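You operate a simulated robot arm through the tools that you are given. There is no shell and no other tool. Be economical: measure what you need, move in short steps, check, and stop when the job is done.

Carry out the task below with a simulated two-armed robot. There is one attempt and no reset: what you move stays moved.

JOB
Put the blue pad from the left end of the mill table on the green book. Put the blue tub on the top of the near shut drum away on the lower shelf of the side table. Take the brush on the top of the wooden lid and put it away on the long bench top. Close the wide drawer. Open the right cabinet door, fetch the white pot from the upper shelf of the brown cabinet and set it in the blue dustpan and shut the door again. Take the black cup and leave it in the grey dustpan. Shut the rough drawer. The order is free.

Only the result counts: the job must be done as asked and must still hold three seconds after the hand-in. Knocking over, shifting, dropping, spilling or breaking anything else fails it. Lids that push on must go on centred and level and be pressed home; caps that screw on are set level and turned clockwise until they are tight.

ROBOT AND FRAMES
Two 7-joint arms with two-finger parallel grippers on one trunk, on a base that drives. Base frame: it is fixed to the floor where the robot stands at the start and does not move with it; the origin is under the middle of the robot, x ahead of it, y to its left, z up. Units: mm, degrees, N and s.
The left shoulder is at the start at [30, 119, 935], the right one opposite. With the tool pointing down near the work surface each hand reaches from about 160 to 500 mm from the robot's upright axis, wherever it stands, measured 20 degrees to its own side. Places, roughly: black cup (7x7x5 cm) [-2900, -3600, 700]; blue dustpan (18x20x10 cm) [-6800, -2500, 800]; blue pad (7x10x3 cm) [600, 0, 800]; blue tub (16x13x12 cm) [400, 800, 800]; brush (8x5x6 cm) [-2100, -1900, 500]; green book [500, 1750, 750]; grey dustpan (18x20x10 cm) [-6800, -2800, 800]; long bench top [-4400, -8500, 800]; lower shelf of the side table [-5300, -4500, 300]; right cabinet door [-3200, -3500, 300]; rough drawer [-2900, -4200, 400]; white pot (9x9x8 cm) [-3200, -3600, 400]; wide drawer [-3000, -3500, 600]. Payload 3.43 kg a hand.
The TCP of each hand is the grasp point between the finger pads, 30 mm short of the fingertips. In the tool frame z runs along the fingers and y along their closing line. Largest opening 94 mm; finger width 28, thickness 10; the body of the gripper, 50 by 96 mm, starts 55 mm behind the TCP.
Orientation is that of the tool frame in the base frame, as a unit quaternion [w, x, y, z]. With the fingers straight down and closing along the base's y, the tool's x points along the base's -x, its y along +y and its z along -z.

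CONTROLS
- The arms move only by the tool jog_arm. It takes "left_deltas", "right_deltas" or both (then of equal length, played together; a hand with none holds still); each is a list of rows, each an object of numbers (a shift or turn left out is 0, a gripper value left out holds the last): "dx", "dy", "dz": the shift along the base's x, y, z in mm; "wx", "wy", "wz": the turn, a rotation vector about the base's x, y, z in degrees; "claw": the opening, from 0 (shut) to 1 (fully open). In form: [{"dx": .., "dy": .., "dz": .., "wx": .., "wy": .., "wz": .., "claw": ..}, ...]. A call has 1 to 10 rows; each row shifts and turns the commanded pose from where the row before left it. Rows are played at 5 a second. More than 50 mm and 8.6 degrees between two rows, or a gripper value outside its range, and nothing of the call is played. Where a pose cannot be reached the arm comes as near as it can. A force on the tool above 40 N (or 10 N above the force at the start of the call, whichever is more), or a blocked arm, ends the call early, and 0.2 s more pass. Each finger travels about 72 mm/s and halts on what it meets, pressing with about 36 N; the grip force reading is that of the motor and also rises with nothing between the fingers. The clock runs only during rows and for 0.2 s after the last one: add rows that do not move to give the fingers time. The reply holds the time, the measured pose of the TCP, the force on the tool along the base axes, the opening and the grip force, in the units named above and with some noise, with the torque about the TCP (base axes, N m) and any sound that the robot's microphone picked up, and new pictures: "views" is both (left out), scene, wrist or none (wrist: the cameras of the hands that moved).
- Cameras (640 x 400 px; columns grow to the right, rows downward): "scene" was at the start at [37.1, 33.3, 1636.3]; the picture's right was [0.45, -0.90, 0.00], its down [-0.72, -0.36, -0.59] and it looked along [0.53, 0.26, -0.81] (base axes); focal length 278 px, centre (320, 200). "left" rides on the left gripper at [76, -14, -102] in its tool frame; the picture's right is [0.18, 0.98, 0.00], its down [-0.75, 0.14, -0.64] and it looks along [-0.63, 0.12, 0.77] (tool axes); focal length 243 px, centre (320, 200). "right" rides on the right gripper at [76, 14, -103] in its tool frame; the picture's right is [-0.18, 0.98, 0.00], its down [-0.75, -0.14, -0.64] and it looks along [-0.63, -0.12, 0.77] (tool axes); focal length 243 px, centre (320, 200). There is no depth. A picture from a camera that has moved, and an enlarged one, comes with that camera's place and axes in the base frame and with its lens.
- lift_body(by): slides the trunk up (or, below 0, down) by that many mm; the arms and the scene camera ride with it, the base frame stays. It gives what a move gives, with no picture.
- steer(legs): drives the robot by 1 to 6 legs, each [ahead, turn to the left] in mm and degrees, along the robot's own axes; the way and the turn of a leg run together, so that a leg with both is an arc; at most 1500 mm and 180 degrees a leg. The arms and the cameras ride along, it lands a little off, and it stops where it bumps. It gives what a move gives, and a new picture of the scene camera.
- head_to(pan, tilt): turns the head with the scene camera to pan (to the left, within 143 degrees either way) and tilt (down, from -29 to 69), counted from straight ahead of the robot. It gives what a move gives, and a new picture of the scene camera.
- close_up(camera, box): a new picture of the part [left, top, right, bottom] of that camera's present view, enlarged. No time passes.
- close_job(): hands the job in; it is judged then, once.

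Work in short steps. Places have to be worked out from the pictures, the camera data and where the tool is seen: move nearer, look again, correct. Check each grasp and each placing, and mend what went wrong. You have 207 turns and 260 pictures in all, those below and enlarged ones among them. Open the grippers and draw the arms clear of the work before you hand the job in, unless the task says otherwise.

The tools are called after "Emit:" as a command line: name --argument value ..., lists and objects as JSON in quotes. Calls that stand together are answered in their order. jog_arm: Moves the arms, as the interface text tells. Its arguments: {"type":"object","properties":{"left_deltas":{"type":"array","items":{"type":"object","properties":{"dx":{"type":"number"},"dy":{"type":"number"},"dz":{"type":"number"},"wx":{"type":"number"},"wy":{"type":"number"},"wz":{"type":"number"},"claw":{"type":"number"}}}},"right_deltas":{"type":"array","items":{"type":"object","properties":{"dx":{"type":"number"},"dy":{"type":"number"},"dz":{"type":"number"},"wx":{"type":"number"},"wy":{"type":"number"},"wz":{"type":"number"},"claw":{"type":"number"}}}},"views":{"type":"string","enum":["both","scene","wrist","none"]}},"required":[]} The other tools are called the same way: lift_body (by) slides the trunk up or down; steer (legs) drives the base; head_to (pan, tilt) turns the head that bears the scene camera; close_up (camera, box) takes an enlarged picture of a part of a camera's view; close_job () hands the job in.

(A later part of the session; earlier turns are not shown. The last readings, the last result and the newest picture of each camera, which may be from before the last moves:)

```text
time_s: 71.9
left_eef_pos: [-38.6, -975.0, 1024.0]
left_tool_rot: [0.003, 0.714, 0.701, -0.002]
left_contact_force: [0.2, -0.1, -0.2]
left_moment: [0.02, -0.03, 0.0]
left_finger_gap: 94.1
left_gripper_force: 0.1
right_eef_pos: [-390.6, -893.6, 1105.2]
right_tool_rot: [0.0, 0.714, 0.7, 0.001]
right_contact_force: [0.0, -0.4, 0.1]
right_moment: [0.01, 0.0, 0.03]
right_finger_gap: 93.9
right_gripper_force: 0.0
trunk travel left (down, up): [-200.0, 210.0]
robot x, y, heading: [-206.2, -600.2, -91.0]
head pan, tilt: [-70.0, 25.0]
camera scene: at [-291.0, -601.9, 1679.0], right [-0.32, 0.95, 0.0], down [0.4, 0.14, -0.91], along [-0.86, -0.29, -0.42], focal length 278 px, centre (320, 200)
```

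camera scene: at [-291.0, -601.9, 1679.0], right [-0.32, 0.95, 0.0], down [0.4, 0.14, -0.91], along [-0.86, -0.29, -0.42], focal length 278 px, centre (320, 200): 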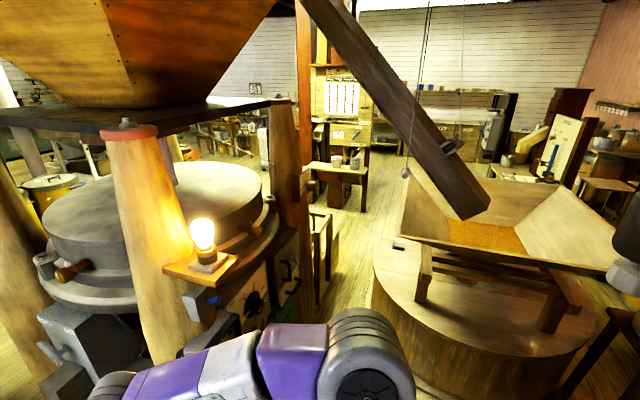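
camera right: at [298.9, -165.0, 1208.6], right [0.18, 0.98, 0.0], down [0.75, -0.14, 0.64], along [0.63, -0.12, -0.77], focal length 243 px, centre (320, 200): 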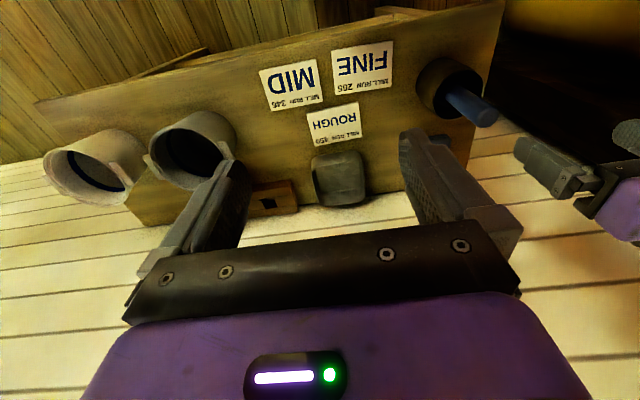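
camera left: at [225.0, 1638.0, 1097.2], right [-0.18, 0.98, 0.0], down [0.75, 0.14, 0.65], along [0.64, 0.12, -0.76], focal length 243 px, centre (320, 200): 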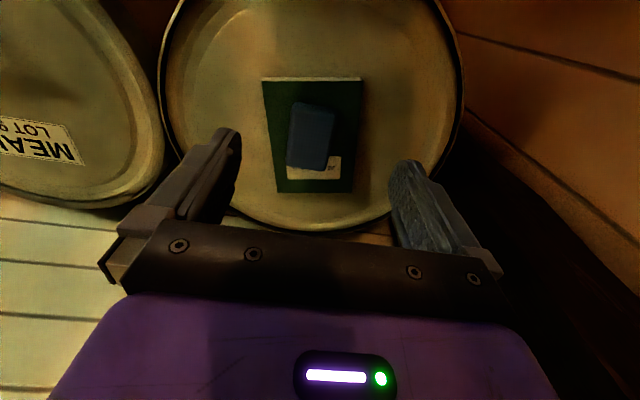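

The direct gap is too narrow; I take the east corridor south past the stool, then look west.

Emit:
steer --legs '[[0, 14], [920, 0], [0, -13], [1150, 0]]'

Emit:
head_to --pan -70 --tilt 25

```text
time_s: 83.5
left_eef_pos: [163.5, -2985.5, 1024.4]
left_tool_rot: [-0.002, 0.709, 0.705, 0.003]
left_contact_force: [1.0, 2.5, 1.8]
left_moment: [-0.33, -0.03, 0.03]
left_finger_gap: 94.2
left_gripper_force: 0.1
right_eef_pos: [-189.8, -2911.7, 1106.3]
right_tool_rot: [-0.001, 0.71, 0.705, 0.001]
right_contact_force: [0.0, 0.9, -0.2]
right_moment: [0.0, -0.01, -0.02]
right_finger_gap: 94.1
right_gripper_force: 0.1
trunk travel left (down, up): [-200.0, 210.0]
robot x, y, heading: [-7.0, -2616.8, -90.4]
head pan, tilt: [-70.0, 25.0]
stopped in leg 4: the force on the tool passed its limit at 54 N (the readings are from after the stop); the commanded pose is now the measured one
camera scene: at [-92.5, -2618.8, 1679.0], right [-0.33, 0.94, 0.0], down [0.4, 0.14, -0.91], along [-0.85, -0.3, -0.42], focal length 278 px, centre (320, 200)
```

scene: 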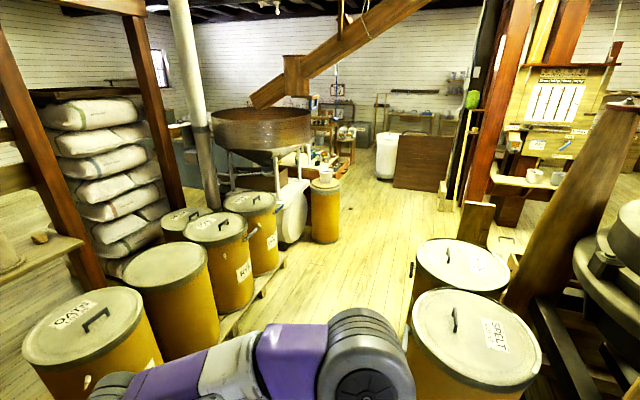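

```text
time_s: 84.0
left_eef_pos: [163.9, -2985.6, 1024.2]
left_tool_rot: [-0.002, 0.709, 0.706, 0.002]
left_contact_force: [0.4, 3.2, 0.8]
left_moment: [-0.36, -0.02, 0.03]
left_finger_gap: 93.8
left_gripper_force: 0.1
right_eef_pos: [-189.1, -2911.1, 1103.9]
right_tool_rot: [0.0, 0.71, 0.704, 0.001]
right_contact_force: [-0.2, 0.5, -0.5]
right_moment: [0.01, -0.01, -0.02]
right_finger_gap: 94.0
right_gripper_force: 0.0
trunk travel left (down, up): [-200.0, 210.0]
robot x, y, heading: [-9.5, -2619.5, -90.4]
head pan, tilt: [-70.0, 25.0]
camera scene: at [-92.6, -2618.7, 1679.0], right [-0.33, 0.94, 0.0], down [0.4, 0.14, -0.91], along [-0.85, -0.3, -0.42], focal length 278 px, centre (320, 200)
```

scene: 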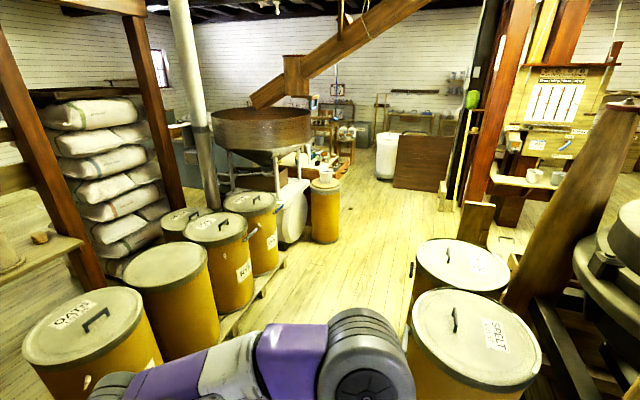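

The left hand brushed the sack stack; back off, check the sacks, then drive west along y≈-2950.

Emit:
steer --legs '[[-110, 0]]'

Emit:
head_to --pan 15 --tilt 30

Emit:
steer --legs '[[0, -57.5], [814, 0], [0, -32], [1250, 0]]'

```text
time_s: 85.2
left_eef_pos: [164.1, -2875.0, 1025.7]
left_tool_rot: [-0.002, 0.708, 0.706, 0.001]
left_contact_force: [0.1, 0.9, 0.5]
left_moment: [-0.01, 0.0, -0.03]
left_finger_gap: 93.7
left_gripper_force: 0.0
right_eef_pos: [-188.4, -2799.7, 1106.2]
right_tool_rot: [-0.001, 0.71, 0.704, 0.002]
right_contact_force: [0.0, -0.8, -0.2]
right_moment: [-0.04, -0.03, 0.0]
right_finger_gap: 94.1
right_gripper_force: 0.1
trunk travel left (down, up): [-200.0, 210.0]
robot x, y, heading: [-6.4, -2507.7, -90.5]
head pan, tilt: [-70.0, 25.0]
camera scene: at [-91.6, -2507.6, 1679.0], right [-0.34, 0.94, 0.0], down [0.4, 0.14, -0.91], along [-0.85, -0.3, -0.42], focal length 278 px, centre (320, 200)
```

scene: 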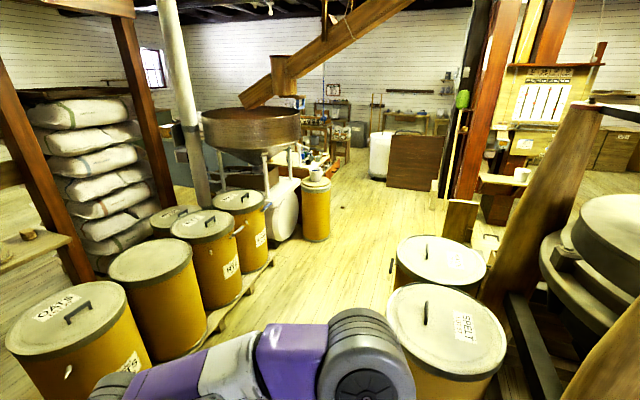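

```text
time_s: 86.8
left_eef_pos: [165.3, -2874.8, 1024.5]
left_tool_rot: [-0.002, 0.708, 0.706, 0.002]
left_contact_force: [0.2, -0.3, 0.1]
left_moment: [-0.01, -0.02, -0.01]
left_finger_gap: 94.0
left_gripper_force: 0.1
right_eef_pos: [-188.5, -2802.0, 1104.8]
right_tool_rot: [0.0, 0.71, 0.705, 0.001]
right_contact_force: [-0.2, -0.3, -0.5]
right_moment: [-0.04, 0.03, 0.01]
right_finger_gap: 94.0
right_gripper_force: 0.0
trunk travel left (down, up): [-200.0, 210.0]
robot x, y, heading: [-6.0, -2505.8, -90.4]
head pan, tilt: [15.0, 30.0]
camera scene: at [17.9, -2565.7, 1671.1], right [-0.97, -0.25, 0.0], down [-0.13, 0.48, -0.87], along [0.22, -0.84, -0.5], focal length 278 px, centre (320, 200)
```

scene: 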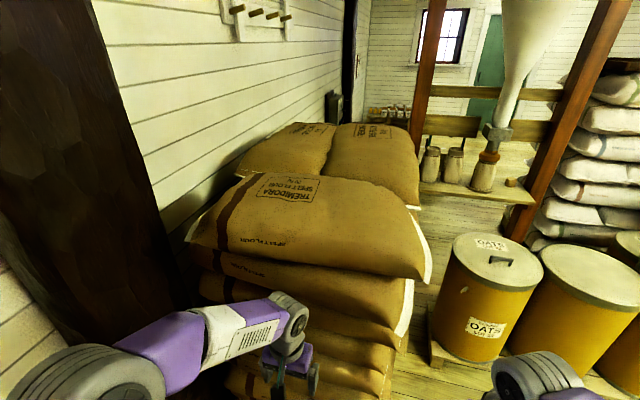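

```text
time_s: 101.2
left_eef_pos: [-2321.2, -3124.6, 1023.7]
left_tool_rot: [0.0, 1.0, 0.007, 0.003]
left_contact_force: [-0.1, -0.9, -0.7]
left_moment: [0.02, 0.0, 0.0]
left_finger_gap: 93.8
left_gripper_force: 0.1
right_eef_pos: [-2256.0, -2769.7, 1105.7]
right_tool_rot: [0.001, 1.0, 0.006, 0.001]
right_contact_force: [0.7, -0.7, -0.3]
right_moment: [0.0, 0.0, 0.03]
right_finger_gap: 94.1
right_gripper_force: 0.0
trunk travel left (down, up): [-200.0, 210.0]
robot x, y, heading: [-1956.8, -2946.5, -179.4]
head pan, tilt: [15.0, 30.0]
camera scene: at [-2014.7, -2969.8, 1671.1], right [-0.27, 0.96, 0.0], down [0.48, 0.13, -0.87], along [-0.83, -0.23, -0.5], focal length 278 px, centre (320, 200)
```

scene: 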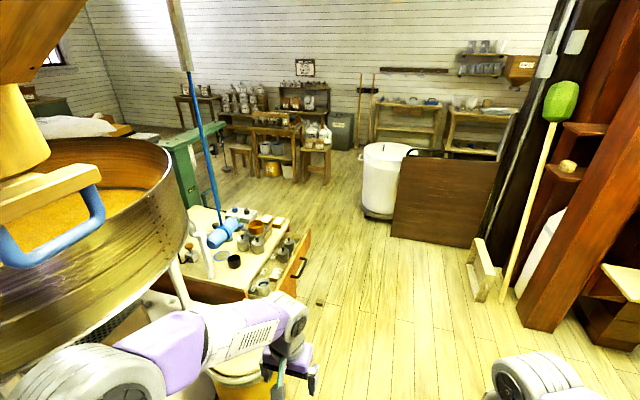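

Now look right for the lid with the brush near (-2100, -1900), and zoom on the cabinet ahead-left.

Emit:
close_up --camera "scene" --box '[170, 190, 330, 310]'

Emit:
head_to --pan -80 --tilt 40

```text
3.33 times, centred on (250, 250) of scene
camera zoom: at [-2014.7, -2969.8, 1671.1], right [-0.27, 0.96, 0.0], down [0.48, 0.13, -0.87], along [-0.83, -0.23, -0.5], focal length 928 px, centre (553, 33)
```

zoom: 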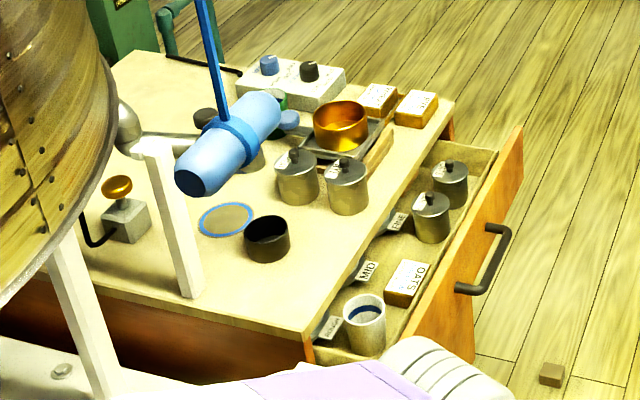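

```text
time_s: 103.0
left_eef_pos: [-2322.1, -3123.9, 1024.5]
left_tool_rot: [0.0, 1.0, 0.007, 0.002]
left_contact_force: [0.6, 0.2, -0.5]
left_moment: [0.0, -0.01, -0.02]
left_finger_gap: 94.2
left_gripper_force: 0.1
right_eef_pos: [-2254.6, -2769.2, 1105.3]
right_tool_rot: [0.001, 1.0, 0.006, 0.002]
right_contact_force: [0.3, 0.1, 0.7]
right_moment: [0.02, 0.01, -0.01]
right_finger_gap: 94.1
right_gripper_force: 0.1
trunk travel left (down, up): [-200.0, 210.0]
robot x, y, heading: [-1956.2, -2947.2, -179.4]
head pan, tilt: [-80.0, 40.0]
camera scene: at [-1943.0, -2861.9, 1655.7], right [0.98, 0.19, 0.0], down [0.12, -0.63, -0.77], along [-0.14, 0.75, -0.64], focal length 278 px, centre (320, 200)
```

scene: 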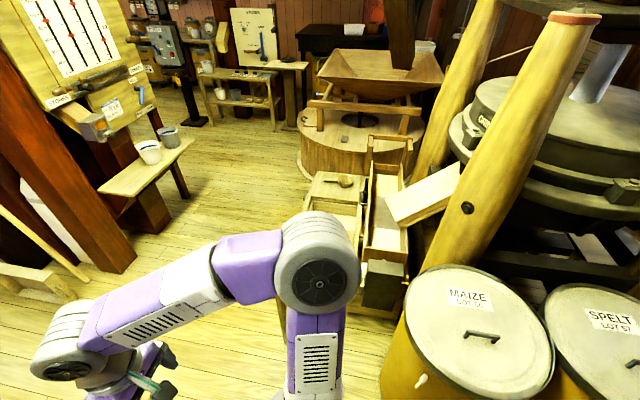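

Zoom in on the wooden box/lid area.

Emit:
close_up --camera "scene" --box '[280, 130, 460, 310]'

```text
2.22 times, centred on (370, 220) of scene
camera zoom: at [-1943.0, -2861.9, 1655.7], right [0.98, 0.19, 0.0], down [0.12, -0.63, -0.77], along [-0.14, 0.75, -0.64], focal length 619 px, centre (209, 156)
```

zoom: 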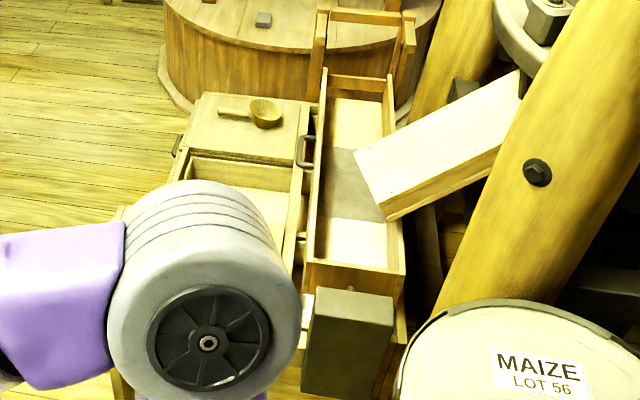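

The near part is hidden by the elbow. Turn to face north and look.

Emit:
steer --legs '[[0, -90.6]]'

Emit:
head_to --pan 5 --tilt 40

```text
time_s: 107.2
left_eef_pos: [-2128.0, -2579.2, 1024.6]
left_tool_rot: [-0.001, -0.704, 0.71, -0.002]
left_contact_force: [0.3, 0.1, -0.2]
left_moment: [0.01, -0.02, -0.01]
left_finger_gap: 94.1
left_gripper_force: 0.1
right_eef_pos: [-1776.2, -2653.9, 1105.5]
right_tool_rot: [-0.002, -0.703, 0.711, -0.001]
right_contact_force: [1.0, -0.4, 0.1]
right_moment: [-0.01, -0.01, -0.01]
right_finger_gap: 93.8
right_gripper_force: 0.1
trunk travel left (down, up): [-200.0, 210.0]
robot x, y, heading: [-1958.9, -2946.8, 89.4]
head pan, tilt: [-80.0, 40.0]
camera scene: at [-1873.6, -2961.9, 1655.7], right [0.16, -0.99, 0.0], down [-0.63, -0.1, -0.77], along [0.76, 0.12, -0.64], focal length 278 px, centre (320, 200)
```

scene: 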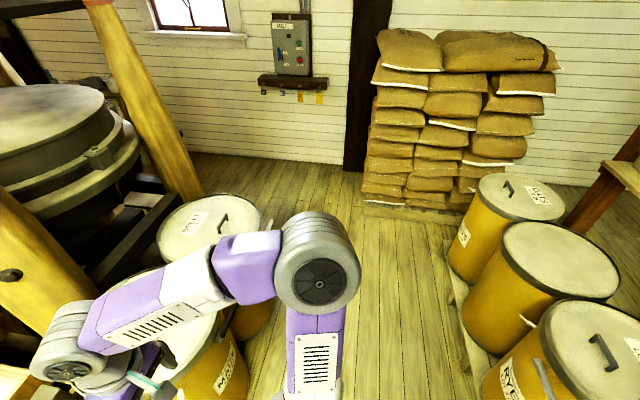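

```text
time_s: 108.8
left_eef_pos: [-2129.5, -2580.2, 1025.4]
left_tool_rot: [-0.002, -0.704, 0.71, -0.002]
left_contact_force: [0.0, -0.3, -0.7]
left_moment: [0.0, -0.04, 0.0]
left_finger_gap: 94.1
left_gripper_force: 0.1
right_eef_pos: [-1775.3, -2653.7, 1105.5]
right_tool_rot: [-0.002, -0.704, 0.711, 0.0]
right_contact_force: [-0.9, -0.6, 0.4]
right_moment: [0.0, 0.01, 0.02]
right_finger_gap: 94.2
right_gripper_force: 0.1
trunk travel left (down, up): [-200.0, 210.0]
robot x, y, heading: [-1959.0, -2946.4, 89.5]
head pan, tilt: [5.0, 40.0]
camera scene: at [-1964.0, -2891.0, 1655.7], right [1.0, 0.08, 0.0], down [0.05, -0.64, -0.77], along [-0.06, 0.76, -0.64], focal length 278 px, centre (320, 200)
```

scene: 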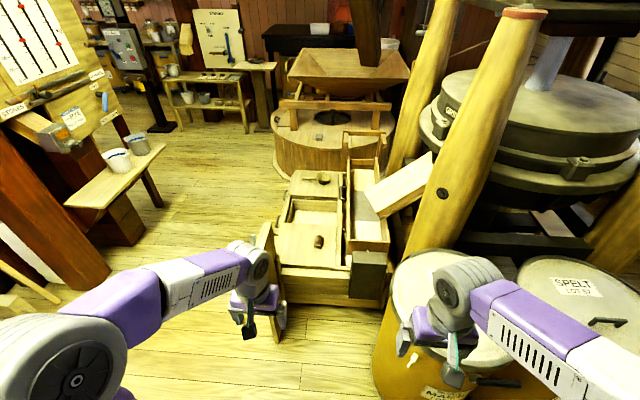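

Emit:
close_up --camera "scene" --box '[250, 150, 410, 350]'

```text
2.00 times, centred on (330, 250) of scene
camera zoom: at [-1964.0, -2891.0, 1655.7], right [1.0, 0.08, 0.0], down [0.05, -0.64, -0.77], along [-0.06, 0.76, -0.64], focal length 557 px, centre (300, 100)
```

zoom: 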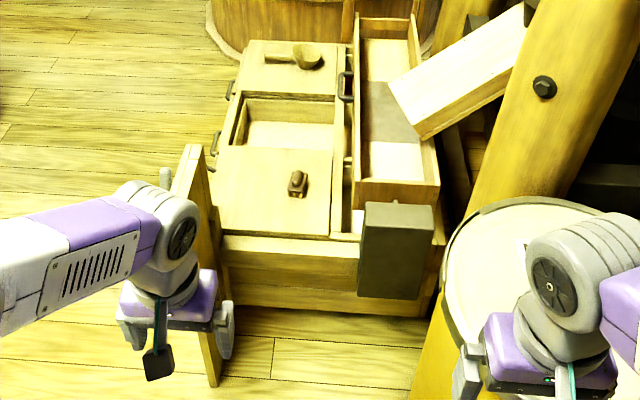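

Brush is at about (-2048, -1908, 540). Drive to about (-2170, -2400) facing north and use the right hand.

Emit:
steer --legs '[[0, 21.6], [570, 0], [0, -21]]'

Emit:
head_to --pan -10 --tilt 60

```text
time_s: 114.3
left_eef_pos: [-2338.0, -2047.2, 1024.0]
left_tool_rot: [0.003, 0.709, -0.706, 0.001]
left_contact_force: [0.7, -0.7, -0.1]
left_moment: [-0.01, -0.01, 0.07]
left_finger_gap: 94.0
left_gripper_force: 0.0
right_eef_pos: [-1983.3, -2119.1, 1104.4]
right_tool_rot: [0.002, 0.708, -0.706, 0.0]
right_contact_force: [0.2, 0.0, 0.8]
right_moment: [-0.03, -0.01, -0.01]
right_finger_gap: 94.1
right_gripper_force: 0.0
trunk travel left (down, up): [-200.0, 210.0]
robot x, y, heading: [-2163.8, -2411.2, 90.2]
head pan, tilt: [5.0, 40.0]
camera scene: at [-2169.1, -2357.4, 1655.7], right [1.0, 0.09, 0.0], down [0.06, -0.64, -0.77], along [-0.07, 0.76, -0.64], focal length 278 px, centre (320, 200)
```

scene: 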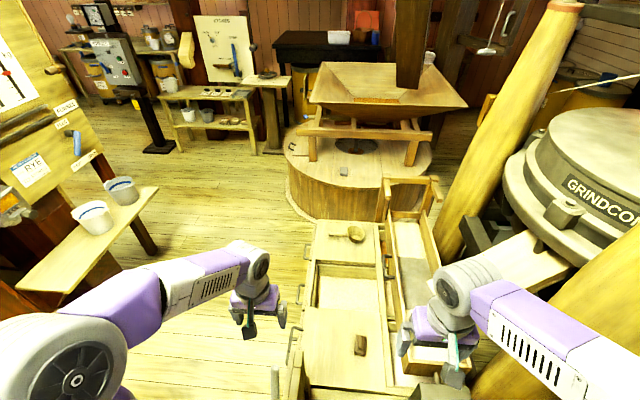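

```text
time_s: 115.2
left_eef_pos: [-2338.3, -2047.5, 1024.3]
left_tool_rot: [0.002, 0.708, -0.706, 0.002]
left_contact_force: [0.6, -0.1, -0.3]
left_moment: [0.0, -0.01, 0.03]
left_finger_gap: 94.1
left_gripper_force: 0.1
right_eef_pos: [-1984.0, -2118.7, 1106.0]
right_tool_rot: [0.0, 0.708, -0.707, 0.0]
right_contact_force: [-0.8, -0.1, 0.4]
right_moment: [0.01, 0.0, 0.02]
right_finger_gap: 94.0
right_gripper_force: 0.2
trunk travel left (down, up): [-200.0, 210.0]
robot x, y, heading: [-2167.5, -2413.7, 90.0]
head pan, tilt: [-10.0, 60.0]
camera scene: at [-2150.5, -2376.3, 1629.0], right [0.99, -0.17, 0.0], down [-0.15, -0.85, -0.5], along [0.09, 0.49, -0.87], focal length 278 px, centre (320, 200)
```

scene: 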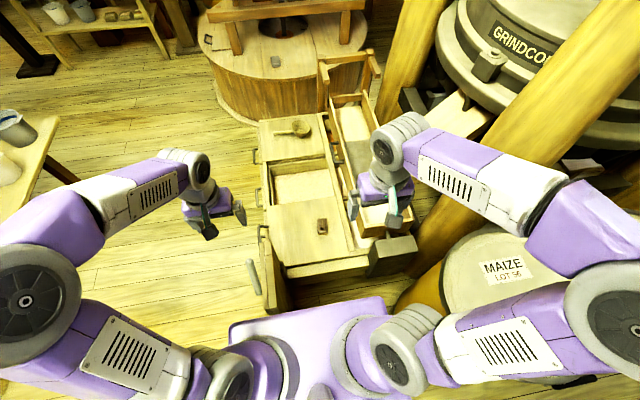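

Brush ≈ (-2052, -1878, ~500 base). Move the right hand above it, then lower the trunk 150.

Emit:
jog_arm --right_deltas '[{"dx": -14, "dy": 45}, {"dx": -14, "dy": 45}, {"dx": -14, "dy": 45}, {"dx": -14, "dy": 45}, {"dx": -12, "dy": 35}]' --views "none"

Emit:
lift_body --by -150

Emit:
jog_arm --right_deltas '[{"dz": -45}, {"dz": -45}, {"dz": -45}, {"dz": -45}]' --views "both"

```text
time_s: 116.4
left_eef_pos: [-2338.7, -2046.6, 1023.3]
left_tool_rot: [0.002, 0.708, -0.706, 0.002]
left_contact_force: [-0.8, 0.3, 0.1]
left_moment: [-0.02, -0.03, -0.01]
left_finger_gap: 94.0
left_gripper_force: 0.1
right_eef_pos: [-2052.3, -1901.7, 1104.3]
right_tool_rot: [0.001, 0.707, -0.707, 0.001]
right_contact_force: [-0.7, 0.7, 0.0]
right_moment: [0.0, 0.0, 0.01]
right_finger_gap: 94.0
right_gripper_force: 0.0
trunk travel left (down, up): [-200.0, 210.0]
robot x, y, heading: [-2164.3, -2414.3, 90.1]
head pan, tilt: [-10.0, 60.0]
```

```text
time_s: 118.1
left_eef_pos: [-2338.5, -2047.7, 874.2]
left_tool_rot: [0.002, 0.708, -0.706, 0.002]
left_contact_force: [-0.3, -0.7, 0.6]
left_moment: [0.03, -0.01, -0.03]
left_finger_gap: 94.1
left_gripper_force: 0.1
right_eef_pos: [-2052.8, -1902.3, 955.8]
right_tool_rot: [0.002, 0.708, -0.706, 0.0]
right_contact_force: [-0.2, -0.4, 0.3]
right_moment: [-0.03, -0.02, 0.0]
right_finger_gap: 93.9
right_gripper_force: 0.1
trunk travel left (down, up): [-50.0, 360.0]
robot x, y, heading: [-2166.2, -2416.5, 89.9]
head pan, tilt: [-10.0, 60.0]
```

```text
time_s: 119.1
left_eef_pos: [-2339.7, -2048.1, 873.7]
left_tool_rot: [0.001, 0.709, -0.706, 0.002]
left_contact_force: [0.5, 0.1, -0.6]
left_moment: [-0.03, -0.01, 0.01]
left_finger_gap: 93.9
left_gripper_force: 0.0
right_eef_pos: [-2053.3, -1901.7, 774.5]
right_tool_rot: [0.001, 0.707, -0.707, 0.0]
right_contact_force: [0.6, -0.2, 0.2]
right_moment: [0.02, -0.04, -0.02]
right_finger_gap: 93.9
right_gripper_force: 0.1
trunk travel left (down, up): [-50.0, 360.0]
robot x, y, heading: [-2163.7, -2411.1, 89.9]
head pan, tilt: [-10.0, 60.0]
camera scene: at [-2150.5, -2375.9, 1479.0], right [0.98, -0.17, 0.0], down [-0.15, -0.85, -0.5], along [0.09, 0.49, -0.87], focal length 278 px, centre (320, 200)
camera right: at [-2065.9, -1977.2, 878.2], right [-0.98, 0.18, 0.0], down [0.14, 0.75, 0.64], along [0.12, 0.63, -0.77], focal length 243 px, centre (320, 200)
```

scene: 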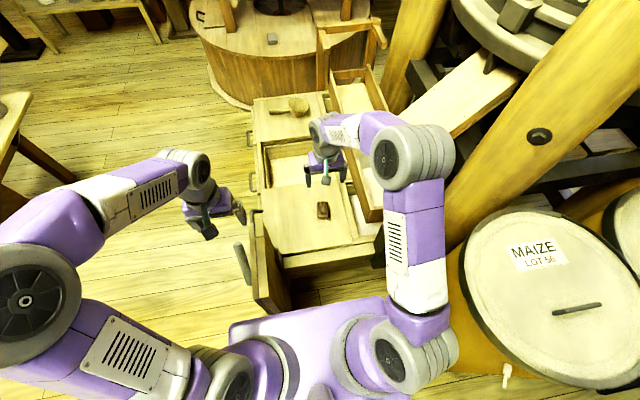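
right: 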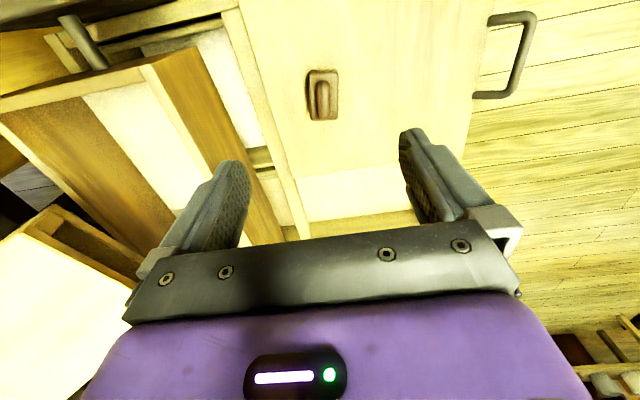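

Brush now triangulates to (-2047, -1860, ~475). Come above it.

Emit:
jog_arm --right_deltas '[{"dx": 5, "dy": 20, "dz": -40}, {"dy": 20, "dz": -40}, {"dz": -45}, {"dz": -30}, {}]' --views "wrist"

```text
time_s: 120.3
left_eef_pos: [-2338.0, -2048.8, 874.7]
left_tool_rot: [0.001, 0.708, -0.706, 0.002]
left_contact_force: [0.6, 0.9, -0.2]
left_moment: [0.0, -0.01, -0.02]
left_finger_gap: 94.1
left_gripper_force: 0.0
right_eef_pos: [-2046.3, -1862.8, 619.6]
right_tool_rot: [0.0, 0.708, -0.707, -0.001]
right_contact_force: [-0.7, -0.2, -0.1]
right_moment: [0.03, -0.02, 0.01]
right_finger_gap: 93.8
right_gripper_force: 0.0
trunk travel left (down, up): [-50.0, 360.0]
robot x, y, heading: [-2161.2, -2413.1, 89.7]
head pan, tilt: [-10.0, 60.0]
camera right: at [-2059.4, -1937.7, 723.1], right [-0.98, 0.18, 0.0], down [0.14, 0.76, 0.64], along [0.12, 0.63, -0.77], focal length 243 px, centre (320, 200)
```

right: 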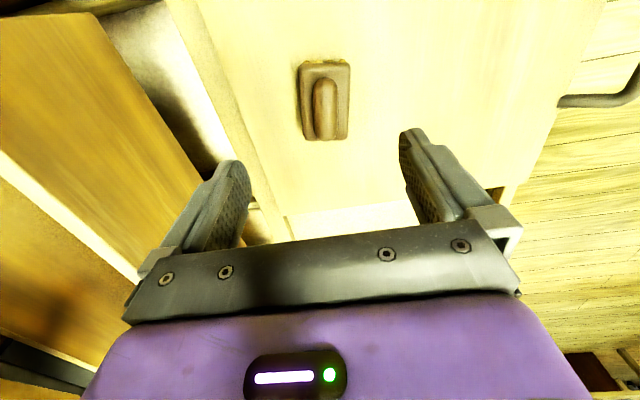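

Aligned. Descend to about 520 and recheck.

Emit:
jog_arm --right_deltas '[{"dy": 3, "dz": -45}, {"dz": -40}, {"dz": -15}, {}]' --views "wrist"

```text
time_s: 121.3
left_eef_pos: [-2337.4, -2048.0, 874.5]
left_tool_rot: [0.002, 0.708, -0.706, 0.002]
left_contact_force: [0.0, 0.1, -0.3]
left_moment: [-0.01, 0.02, 0.02]
left_finger_gap: 94.3
left_gripper_force: 0.1
right_eef_pos: [-2046.5, -1859.8, 518.9]
right_tool_rot: [0.0, 0.708, -0.706, 0.001]
right_contact_force: [0.0, -0.4, -0.5]
right_moment: [0.0, 0.0, -0.01]
right_finger_gap: 94.0
right_gripper_force: 0.1
trunk travel left (down, up): [-50.0, 360.0]
robot x, y, heading: [-2166.3, -2412.4, 90.0]
head pan, tilt: [-10.0, 60.0]
camera right: at [-2059.6, -1934.3, 623.3], right [-0.98, 0.18, 0.0], down [0.14, 0.76, 0.64], along [0.12, 0.63, -0.77], focal length 243 px, centre (320, 200)
```

right: 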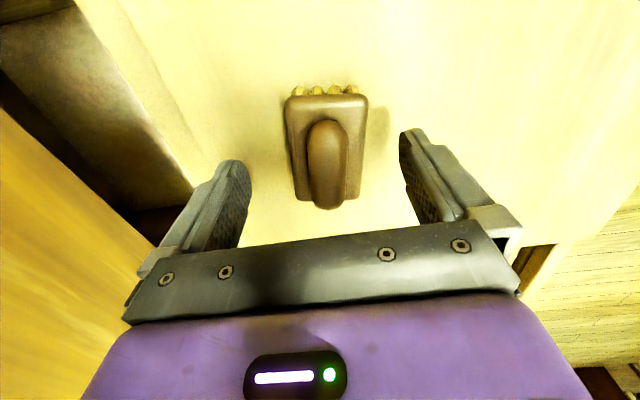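

Good alignment; descend 35 mm more and close.

Emit:
jog_arm --right_deltas '[{"dz": -15, "dy": 2}, {"dz": -10}, {"dz": -8}, {"claw": 0.3}, {"claw": 0.3}, {"claw": 0.3}, {"claw": 0.3}]' --views "wrist"

```text
time_s: 122.3
left_eef_pos: [-2336.9, -2047.9, 875.5]
left_tool_rot: [0.003, 0.708, -0.706, 0.001]
left_contact_force: [-0.5, 0.1, 0.8]
left_moment: [0.01, 0.01, 0.03]
left_finger_gap: 94.1
left_gripper_force: 0.1
right_eef_pos: [-2045.9, -1853.7, 492.6]
right_tool_rot: [0.004, -0.707, 0.707, 0.003]
right_contact_force: [0.8, 1.1, 11.6]
right_moment: [-0.27, -0.05, -0.07]
right_finger_gap: 47.8
right_gripper_force: 14.2
trunk travel left (down, up): [-50.0, 360.0]
robot x, y, heading: [-2165.0, -2415.4, 89.9]
head pan, tilt: [-10.0, 60.0]
stopped in row 5 (right hand): the force on the tool passed its limit at 66 N (the readings are from after the stop); the commanded pose is now the measured one
camera right: at [-2059.9, -1929.0, 595.0], right [-0.98, 0.18, 0.0], down [0.14, 0.75, 0.65], along [0.12, 0.64, -0.76], focal length 243 px, centre (320, 200)
```

right: 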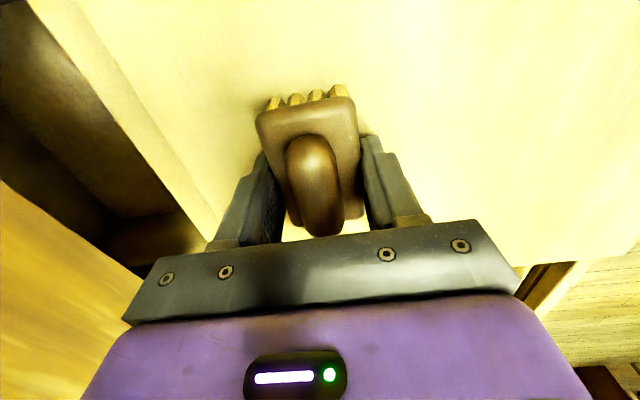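

Fingers met the brush, tips on the lid. Raise 2 mm to relieve, close fully.

Emit:
jog_arm --right_deltas '[{"dz": 3, "claw": 0.3}, {"claw": 0.3}, {"claw": 0.3}]' --views "wrist"

```text
time_s: 123.2
left_eef_pos: [-2337.5, -2048.2, 875.0]
left_tool_rot: [0.001, 0.708, -0.706, 0.002]
left_contact_force: [0.8, -1.1, -0.7]
left_moment: [0.03, -0.03, -0.01]
left_finger_gap: 93.8
left_gripper_force: 0.0
right_eef_pos: [-2046.5, -1855.1, 493.6]
right_tool_rot: [-0.001, 0.708, -0.706, -0.001]
right_contact_force: [-0.4, 0.1, 0.8]
right_moment: [-0.03, 0.02, -0.02]
right_finger_gap: 47.6
right_gripper_force: 36.4
trunk travel left (down, up): [-50.0, 360.0]
robot x, y, heading: [-2164.0, -2410.6, 90.0]
head pan, tilt: [-10.0, 60.0]
camera right: at [-2059.7, -1930.5, 596.3], right [-0.98, 0.18, 0.0], down [0.14, 0.75, 0.65], along [0.12, 0.63, -0.76], focal length 243 px, centre (320, 200)
```

right: 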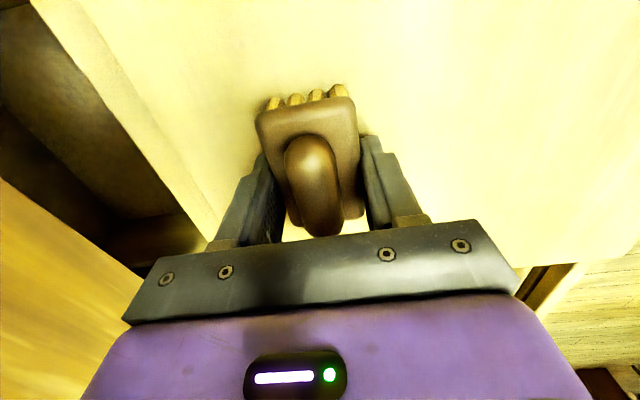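

Brush held. Lift it, bring it in, raise the trunk, and back off.

Emit:
jog_arm --right_deltas '[{"dz": 40}, {"dz": 45}, {"dz": 45}, {"dz": 45}, {"dz": 45}, {"dz": 40, "dy": -20}, {"dy": -45}, {"dy": -45}, {"dy": -45, "dx": 15}, {"dy": -45, "dx": 15}]' --views "wrist"

Emit:
lift_body --by 150

Emit:
steer --legs '[[-520, 0], [0, 65]]'

Emit:
head_to --pan 35 --tilt 35

```text
time_s: 125.3
left_eef_pos: [-2338.2, -2048.5, 875.1]
left_tool_rot: [0.003, 0.709, -0.706, 0.002]
left_contact_force: [0.1, 0.1, 0.6]
left_moment: [0.02, 0.0, 0.01]
left_finger_gap: 94.0
left_gripper_force: 0.1
right_eef_pos: [-2016.4, -2055.2, 754.0]
right_tool_rot: [-0.002, 0.708, -0.707, -0.003]
right_contact_force: [0.6, 0.6, -1.1]
right_moment: [0.03, -0.01, -0.03]
right_finger_gap: 47.8
right_gripper_force: 35.7
trunk travel left (down, up): [-50.0, 360.0]
robot x, y, heading: [-2163.9, -2412.1, 90.0]
head pan, tilt: [-10.0, 60.0]
camera right: at [-2029.9, -2131.2, 857.2], right [-0.98, 0.18, 0.0], down [0.14, 0.75, 0.65], along [0.12, 0.64, -0.76], focal length 243 px, centre (320, 200)
```

right: 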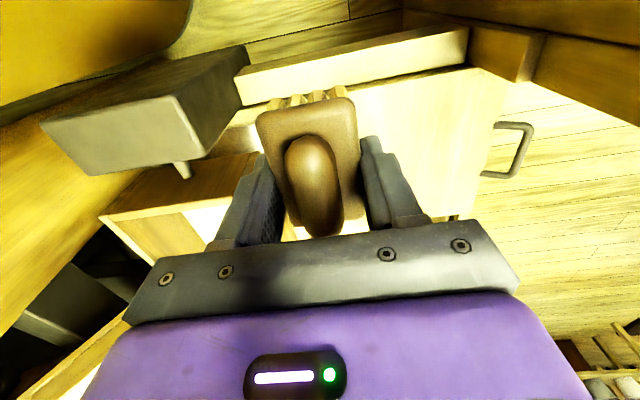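

```text
time_s: 127.1
left_eef_pos: [-2337.5, -2046.8, 1024.2]
left_tool_rot: [0.002, 0.708, -0.706, 0.001]
left_contact_force: [0.4, 0.1, 0.5]
left_moment: [0.0, 0.04, 0.0]
left_finger_gap: 94.1
left_gripper_force: 0.0
right_eef_pos: [-2015.8, -2055.0, 903.7]
right_tool_rot: [-0.001, 0.707, -0.707, -0.002]
right_contact_force: [0.0, -0.2, -1.0]
right_moment: [0.0, 0.01, 0.0]
right_finger_gap: 47.6
right_gripper_force: 35.9
trunk travel left (down, up): [-200.0, 210.0]
robot x, y, heading: [-2162.8, -2410.7, 90.3]
head pan, tilt: [-10.0, 60.0]
```

```text
time_s: 133.0
left_eef_pos: [-2566.3, -2944.2, 1024.6]
left_tool_rot: [0.001, 0.977, -0.215, 0.002]
left_contact_force: [-0.4, -0.8, 0.6]
left_moment: [-0.03, -0.01, -0.02]
left_finger_gap: 94.0
left_gripper_force: 0.1
right_eef_pos: [-2424.3, -2656.2, 904.2]
right_tool_rot: [-0.001, 0.976, -0.217, -0.002]
right_contact_force: [-0.9, -0.4, 0.2]
right_moment: [0.03, -0.02, 0.0]
right_finger_gap: 47.6
right_gripper_force: 35.7
trunk travel left (down, up): [-200.0, 210.0]
robot x, y, heading: [-2163.3, -2942.4, 154.7]
head pan, tilt: [-10.0, 60.0]
camera scene: at [-2188.6, -2915.1, 1629.0], right [0.57, 0.82, 0.0], down [0.71, -0.5, -0.5], along [-0.41, 0.29, -0.87], focal length 278 px, centre (320, 200)
```

scene: 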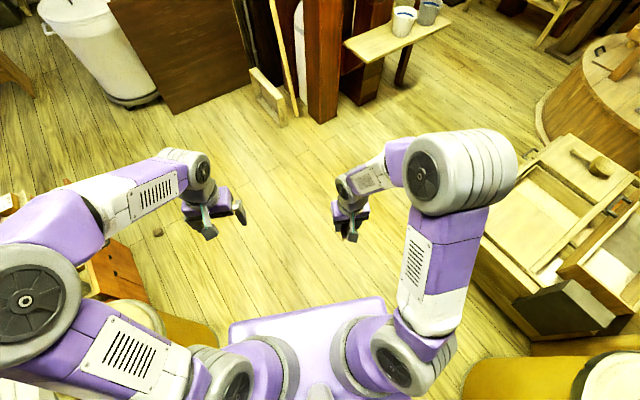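

```text
time_s: 134.1
left_eef_pos: [-2567.9, -2943.6, 1024.3]
left_tool_rot: [0.001, 0.977, -0.215, 0.003]
left_contact_force: [-0.3, -0.5, -0.8]
left_moment: [-0.03, 0.0, -0.02]
left_finger_gap: 94.1
left_gripper_force: 0.2
right_eef_pos: [-2425.1, -2656.3, 904.8]
right_tool_rot: [0.0, 0.976, -0.216, -0.003]
right_contact_force: [-1.0, -0.2, 0.2]
right_moment: [-0.01, 0.0, 0.02]
right_finger_gap: 48.0
right_gripper_force: 35.7
trunk travel left (down, up): [-200.0, 210.0]
robot x, y, heading: [-2162.9, -2940.5, 155.1]
head pan, tilt: [35.0, 35.0]
camera scene: at [-2220.4, -2968.5, 1663.2], right [-0.17, 0.99, 0.0], down [0.57, 0.1, -0.82], along [-0.81, -0.14, -0.57], focal length 278 px, centre (320, 200)
```

scene: 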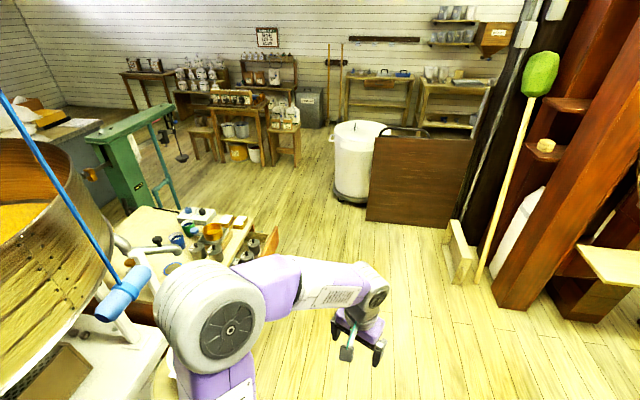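

Pot cabinet is ahead-left (front face y≈-3535, x -3370…-2796), drawer open to y≈-3383; the cup near (-2914, -3667, 700). A pendant hangs near (-2417, -3290, 1330): I drive clear of it and face the cabinet from the north.

Emit:
steer --legs '[[700, 0], [0, 79.5], [390, 0], [0, 35.5]]'

Emit:
head_to --pan 0 --tilt 45

```text
time_s: 145.1
left_eef_pos: [-2853.7, -3329.7, 1024.3]
left_tool_rot: [-0.001, 0.713, 0.701, 0.003]
left_contact_force: [0.3, 0.3, -0.6]
left_moment: [0.0, 0.05, -0.02]
left_finger_gap: 94.2
left_gripper_force: 0.1
right_eef_pos: [-3175.8, -3315.4, 903.9]
right_tool_rot: [0.001, 0.713, 0.702, -0.002]
right_contact_force: [0.3, -0.8, -0.4]
right_moment: [0.01, 0.04, 0.03]
right_finger_gap: 47.8
right_gripper_force: 35.5
trunk travel left (down, up): [-200.0, 210.0]
robot x, y, heading: [-3019.6, -2957.0, -91.0]
head pan, tilt: [35.0, 35.0]
camera scene: at [-2969.7, -3003.3, 1663.3], right [-0.83, -0.56, 0.0], down [-0.32, 0.48, -0.82], along [0.46, -0.68, -0.57], focal length 278 px, centre (320, 200)
```

scene: 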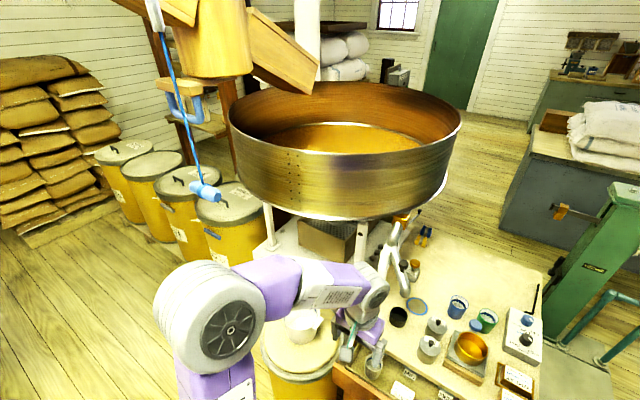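

```text
time_s: 146.1
left_eef_pos: [-2854.2, -3329.3, 1024.2]
left_tool_rot: [-0.002, 0.713, 0.701, 0.002]
left_contact_force: [0.4, 0.9, 0.6]
left_moment: [-0.02, -0.04, 0.02]
left_finger_gap: 93.9
left_gripper_force: 0.1
right_eef_pos: [-3175.5, -3315.7, 904.5]
right_tool_rot: [0.001, 0.713, 0.701, -0.002]
right_contact_force: [0.4, 0.0, -1.0]
right_moment: [-0.01, 0.02, -0.02]
right_finger_gap: 47.5
right_gripper_force: 36.0
trunk travel left (down, up): [-200.0, 210.0]
robot x, y, heading: [-3020.5, -2962.8, -91.1]
head pan, tilt: [0.0, 45.0]
camera scene: at [-3020.6, -3011.6, 1648.5], right [-1.0, 0.02, 0.0], down [0.01, 0.71, -0.71], along [-0.01, -0.71, -0.71], focal length 278 px, centre (320, 200)
```

scene: 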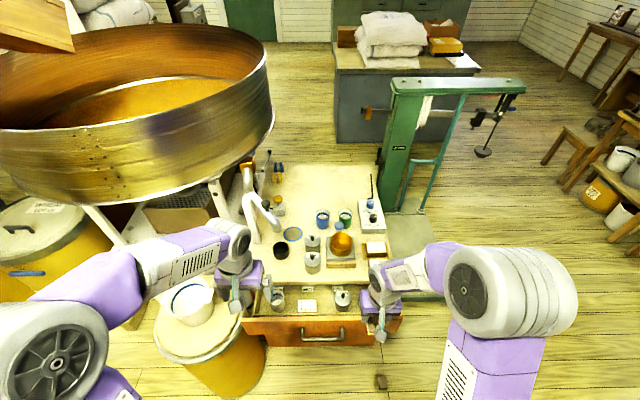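

Clear view now. I'll move 80 mm closer, then lower the closed left hand in front of the drawer handle (~(-3032, -3370, 600)) to push it shut.

Emit:
steer --legs '[[80, 1]]'

Emit:
jog_arm --left_deltas '[{"dy": 40, "dx": -15, "claw": 0}, {"dy": 40, "dx": -25}, {"dx": -45}, {"dx": -45}, {"dx": -45, "dz": -20}, {"dz": -45}, {"dz": -45}, {"dz": -45}, {"dz": -45}]'

```text
time_s: 147.1
left_eef_pos: [-2847.7, -3405.9, 1024.2]
left_tool_rot: [-0.002, 0.706, 0.708, 0.003]
left_contact_force: [-0.9, -0.3, 0.2]
left_moment: [0.0, 0.01, 0.02]
left_finger_gap: 93.8
left_gripper_force: 0.0
right_eef_pos: [-3169.5, -3399.3, 904.3]
right_tool_rot: [0.002, 0.706, 0.708, -0.002]
right_contact_force: [-0.5, -0.3, -0.6]
right_moment: [0.0, -0.02, 0.01]
right_finger_gap: 47.7
right_gripper_force: 36.2
trunk travel left (down, up): [-200.0, 210.0]
robot x, y, heading: [-3018.6, -3042.4, -89.8]
head pan, tilt: [0.0, 45.0]
camera scene: at [-3020.4, -3092.4, 1648.4], right [-1.0, 0.0, 0.0], down [0.0, 0.71, -0.71], along [0.0, -0.71, -0.71], focal length 278 px, centre (320, 200)
```

scene: 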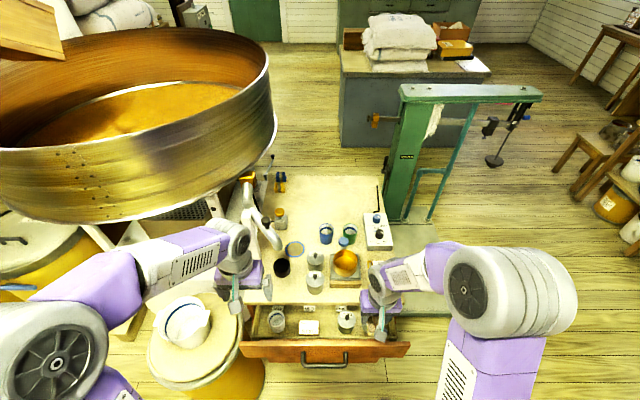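

```text
time_s: 149.1
left_eef_pos: [-3023.3, -3326.0, 822.8]
left_tool_rot: [-0.002, 0.706, 0.708, 0.002]
left_contact_force: [0.1, 0.1, 0.1]
left_moment: [-0.04, -0.01, -0.03]
left_finger_gap: 0.0
left_gripper_force: 33.2
right_eef_pos: [-3169.8, -3398.0, 904.3]
right_tool_rot: [0.002, 0.706, 0.708, -0.002]
right_contact_force: [0.2, 0.0, 0.4]
right_moment: [0.0, -0.01, 0.03]
right_finger_gap: 47.5
right_gripper_force: 36.4
trunk travel left (down, up): [-200.0, 210.0]
robot x, y, heading: [-3026.3, -3041.4, -89.9]
head pan, tilt: [0.0, 45.0]
camera scene: at [-3021.3, -3091.7, 1648.4], right [-1.0, 0.0, 0.0], down [0.0, 0.71, -0.71], along [0.0, -0.71, -0.71], focal length 278 px, centre (320, 200)
camera left: at [-3037.6, -3249.9, 927.6], right [0.98, 0.19, 0.0], down [0.14, -0.76, 0.64], along [0.12, -0.63, -0.77], focal length 243 px, centre (320, 200)
```

scene: 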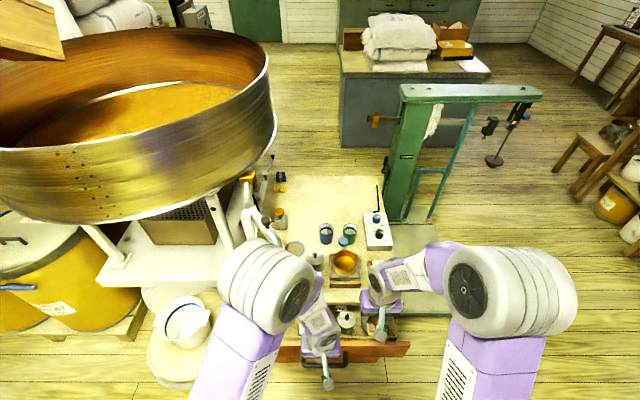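
left: 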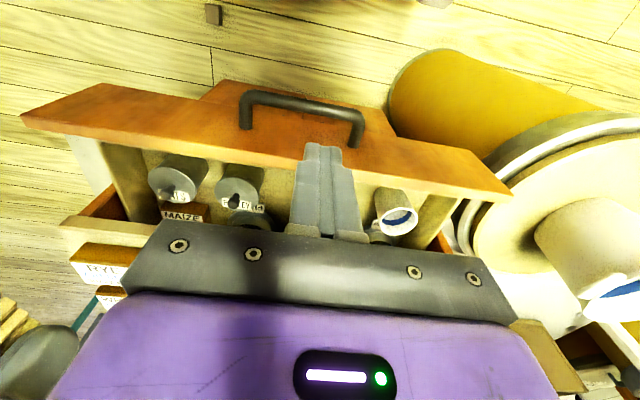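

Handle is at about (-3040, -3358, 625), ~150 wide. Back off 30 mm, descend in front of it, then look.

Emit:
jog_arm --left_deltas '[{"dy": 30, "dx": -10}, {"dx": -5, "dz": -45}, {"dz": -45}, {"dz": -45}, {"dz": -45}, {"dz": -20}, {}]'

```text
time_s: 150.7
left_eef_pos: [-3037.4, -3294.7, 624.5]
left_tool_rot: [-0.002, 0.706, 0.708, 0.002]
left_contact_force: [0.4, 0.2, -0.2]
left_moment: [0.0, 0.02, -0.02]
left_finger_gap: 0.1
left_gripper_force: 33.0
right_eef_pos: [-3169.6, -3397.7, 904.0]
right_tool_rot: [0.002, 0.707, 0.707, -0.002]
right_contact_force: [-0.2, -0.1, -0.8]
right_moment: [0.0, 0.03, 0.01]
right_finger_gap: 47.6
right_gripper_force: 36.3
trunk travel left (down, up): [-200.0, 210.0]
robot x, y, heading: [-3020.0, -3043.0, -89.8]
head pan, tilt: [0.0, 45.0]
camera scene: at [-3020.4, -3091.0, 1648.5], right [-1.0, 0.0, 0.0], down [0.0, 0.71, -0.71], along [0.0, -0.71, -0.71], focal length 278 px, centre (320, 200)
camera left: at [-3051.8, -3219.2, 728.8], right [0.98, 0.19, 0.0], down [0.14, -0.76, 0.64], along [0.12, -0.63, -0.77], focal length 243 px, centre (320, 200)
```

scene: 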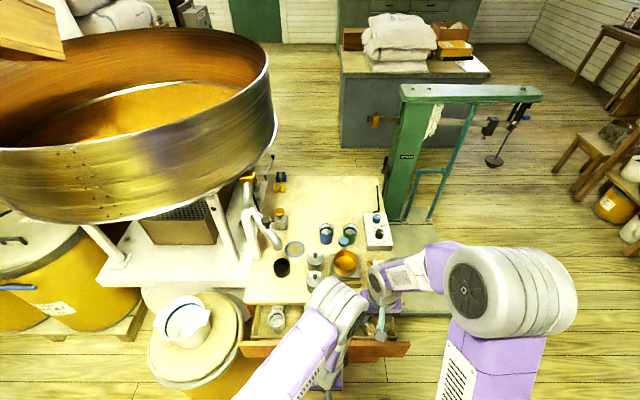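
left: 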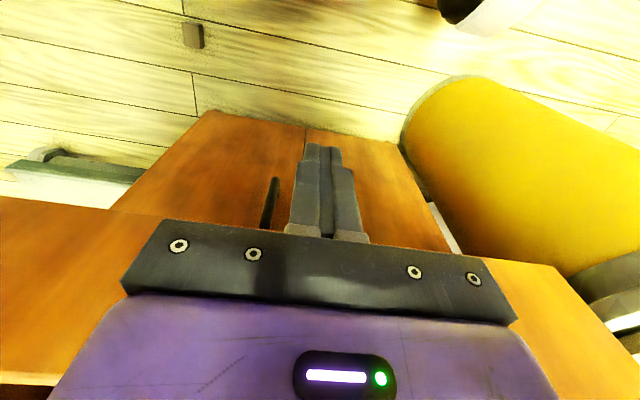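

Hand is in front of the drawer front. Push in −y until resistance.

Emit:
jog_arm --left_deltas '[{"dy": -20}, {"dy": -20}, {"dy": -20}, {"dy": -20}, {"dy": -20}, {"dy": -20}, {"dy": -20}, {"dy": -20}]'

```text
time_s: 152.5
left_eef_pos: [-3037.5, -3445.2, 622.5]
left_tool_rot: [-0.006, 0.707, 0.708, 0.01]
left_contact_force: [-2.9, 36.5, 11.8]
left_moment: [-0.44, 0.08, -0.07]
left_finger_gap: 0.3
left_gripper_force: 33.2
right_eef_pos: [-3169.8, -3395.2, 905.8]
right_tool_rot: [0.003, 0.706, 0.708, -0.003]
right_contact_force: [-0.8, 0.2, -0.1]
right_moment: [-0.01, 0.0, 0.0]
right_finger_gap: 47.6
right_gripper_force: 35.6
trunk travel left (down, up): [-200.0, 210.0]
robot x, y, heading: [-3023.4, -3039.2, -90.0]
head pan, tilt: [0.0, 45.0]
camera scene: at [-3020.6, -3085.2, 1648.7], right [-1.0, 0.0, 0.0], down [0.0, 0.7, -0.71], along [0.0, -0.71, -0.7], focal length 278 px, centre (320, 200)
camera left: at [-3051.5, -3371.5, 728.6], right [0.98, 0.19, 0.01], down [0.14, -0.77, 0.63], along [0.12, -0.61, -0.78], focal length 243 px, centre (320, 200)
```

scene: 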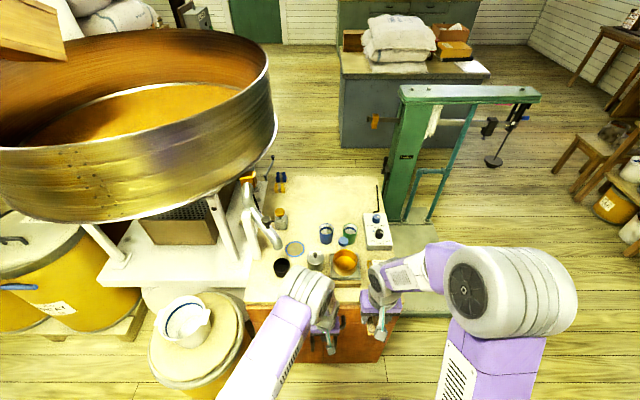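
left: 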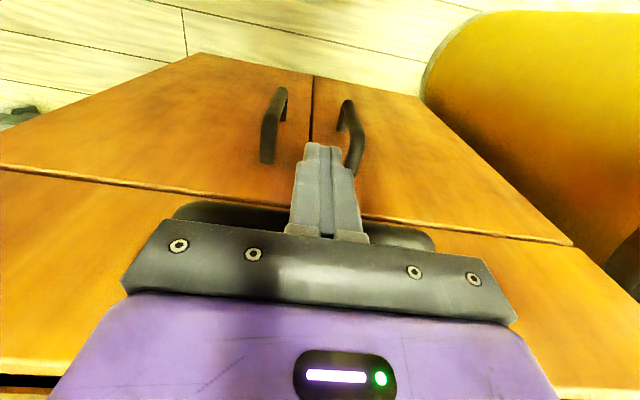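

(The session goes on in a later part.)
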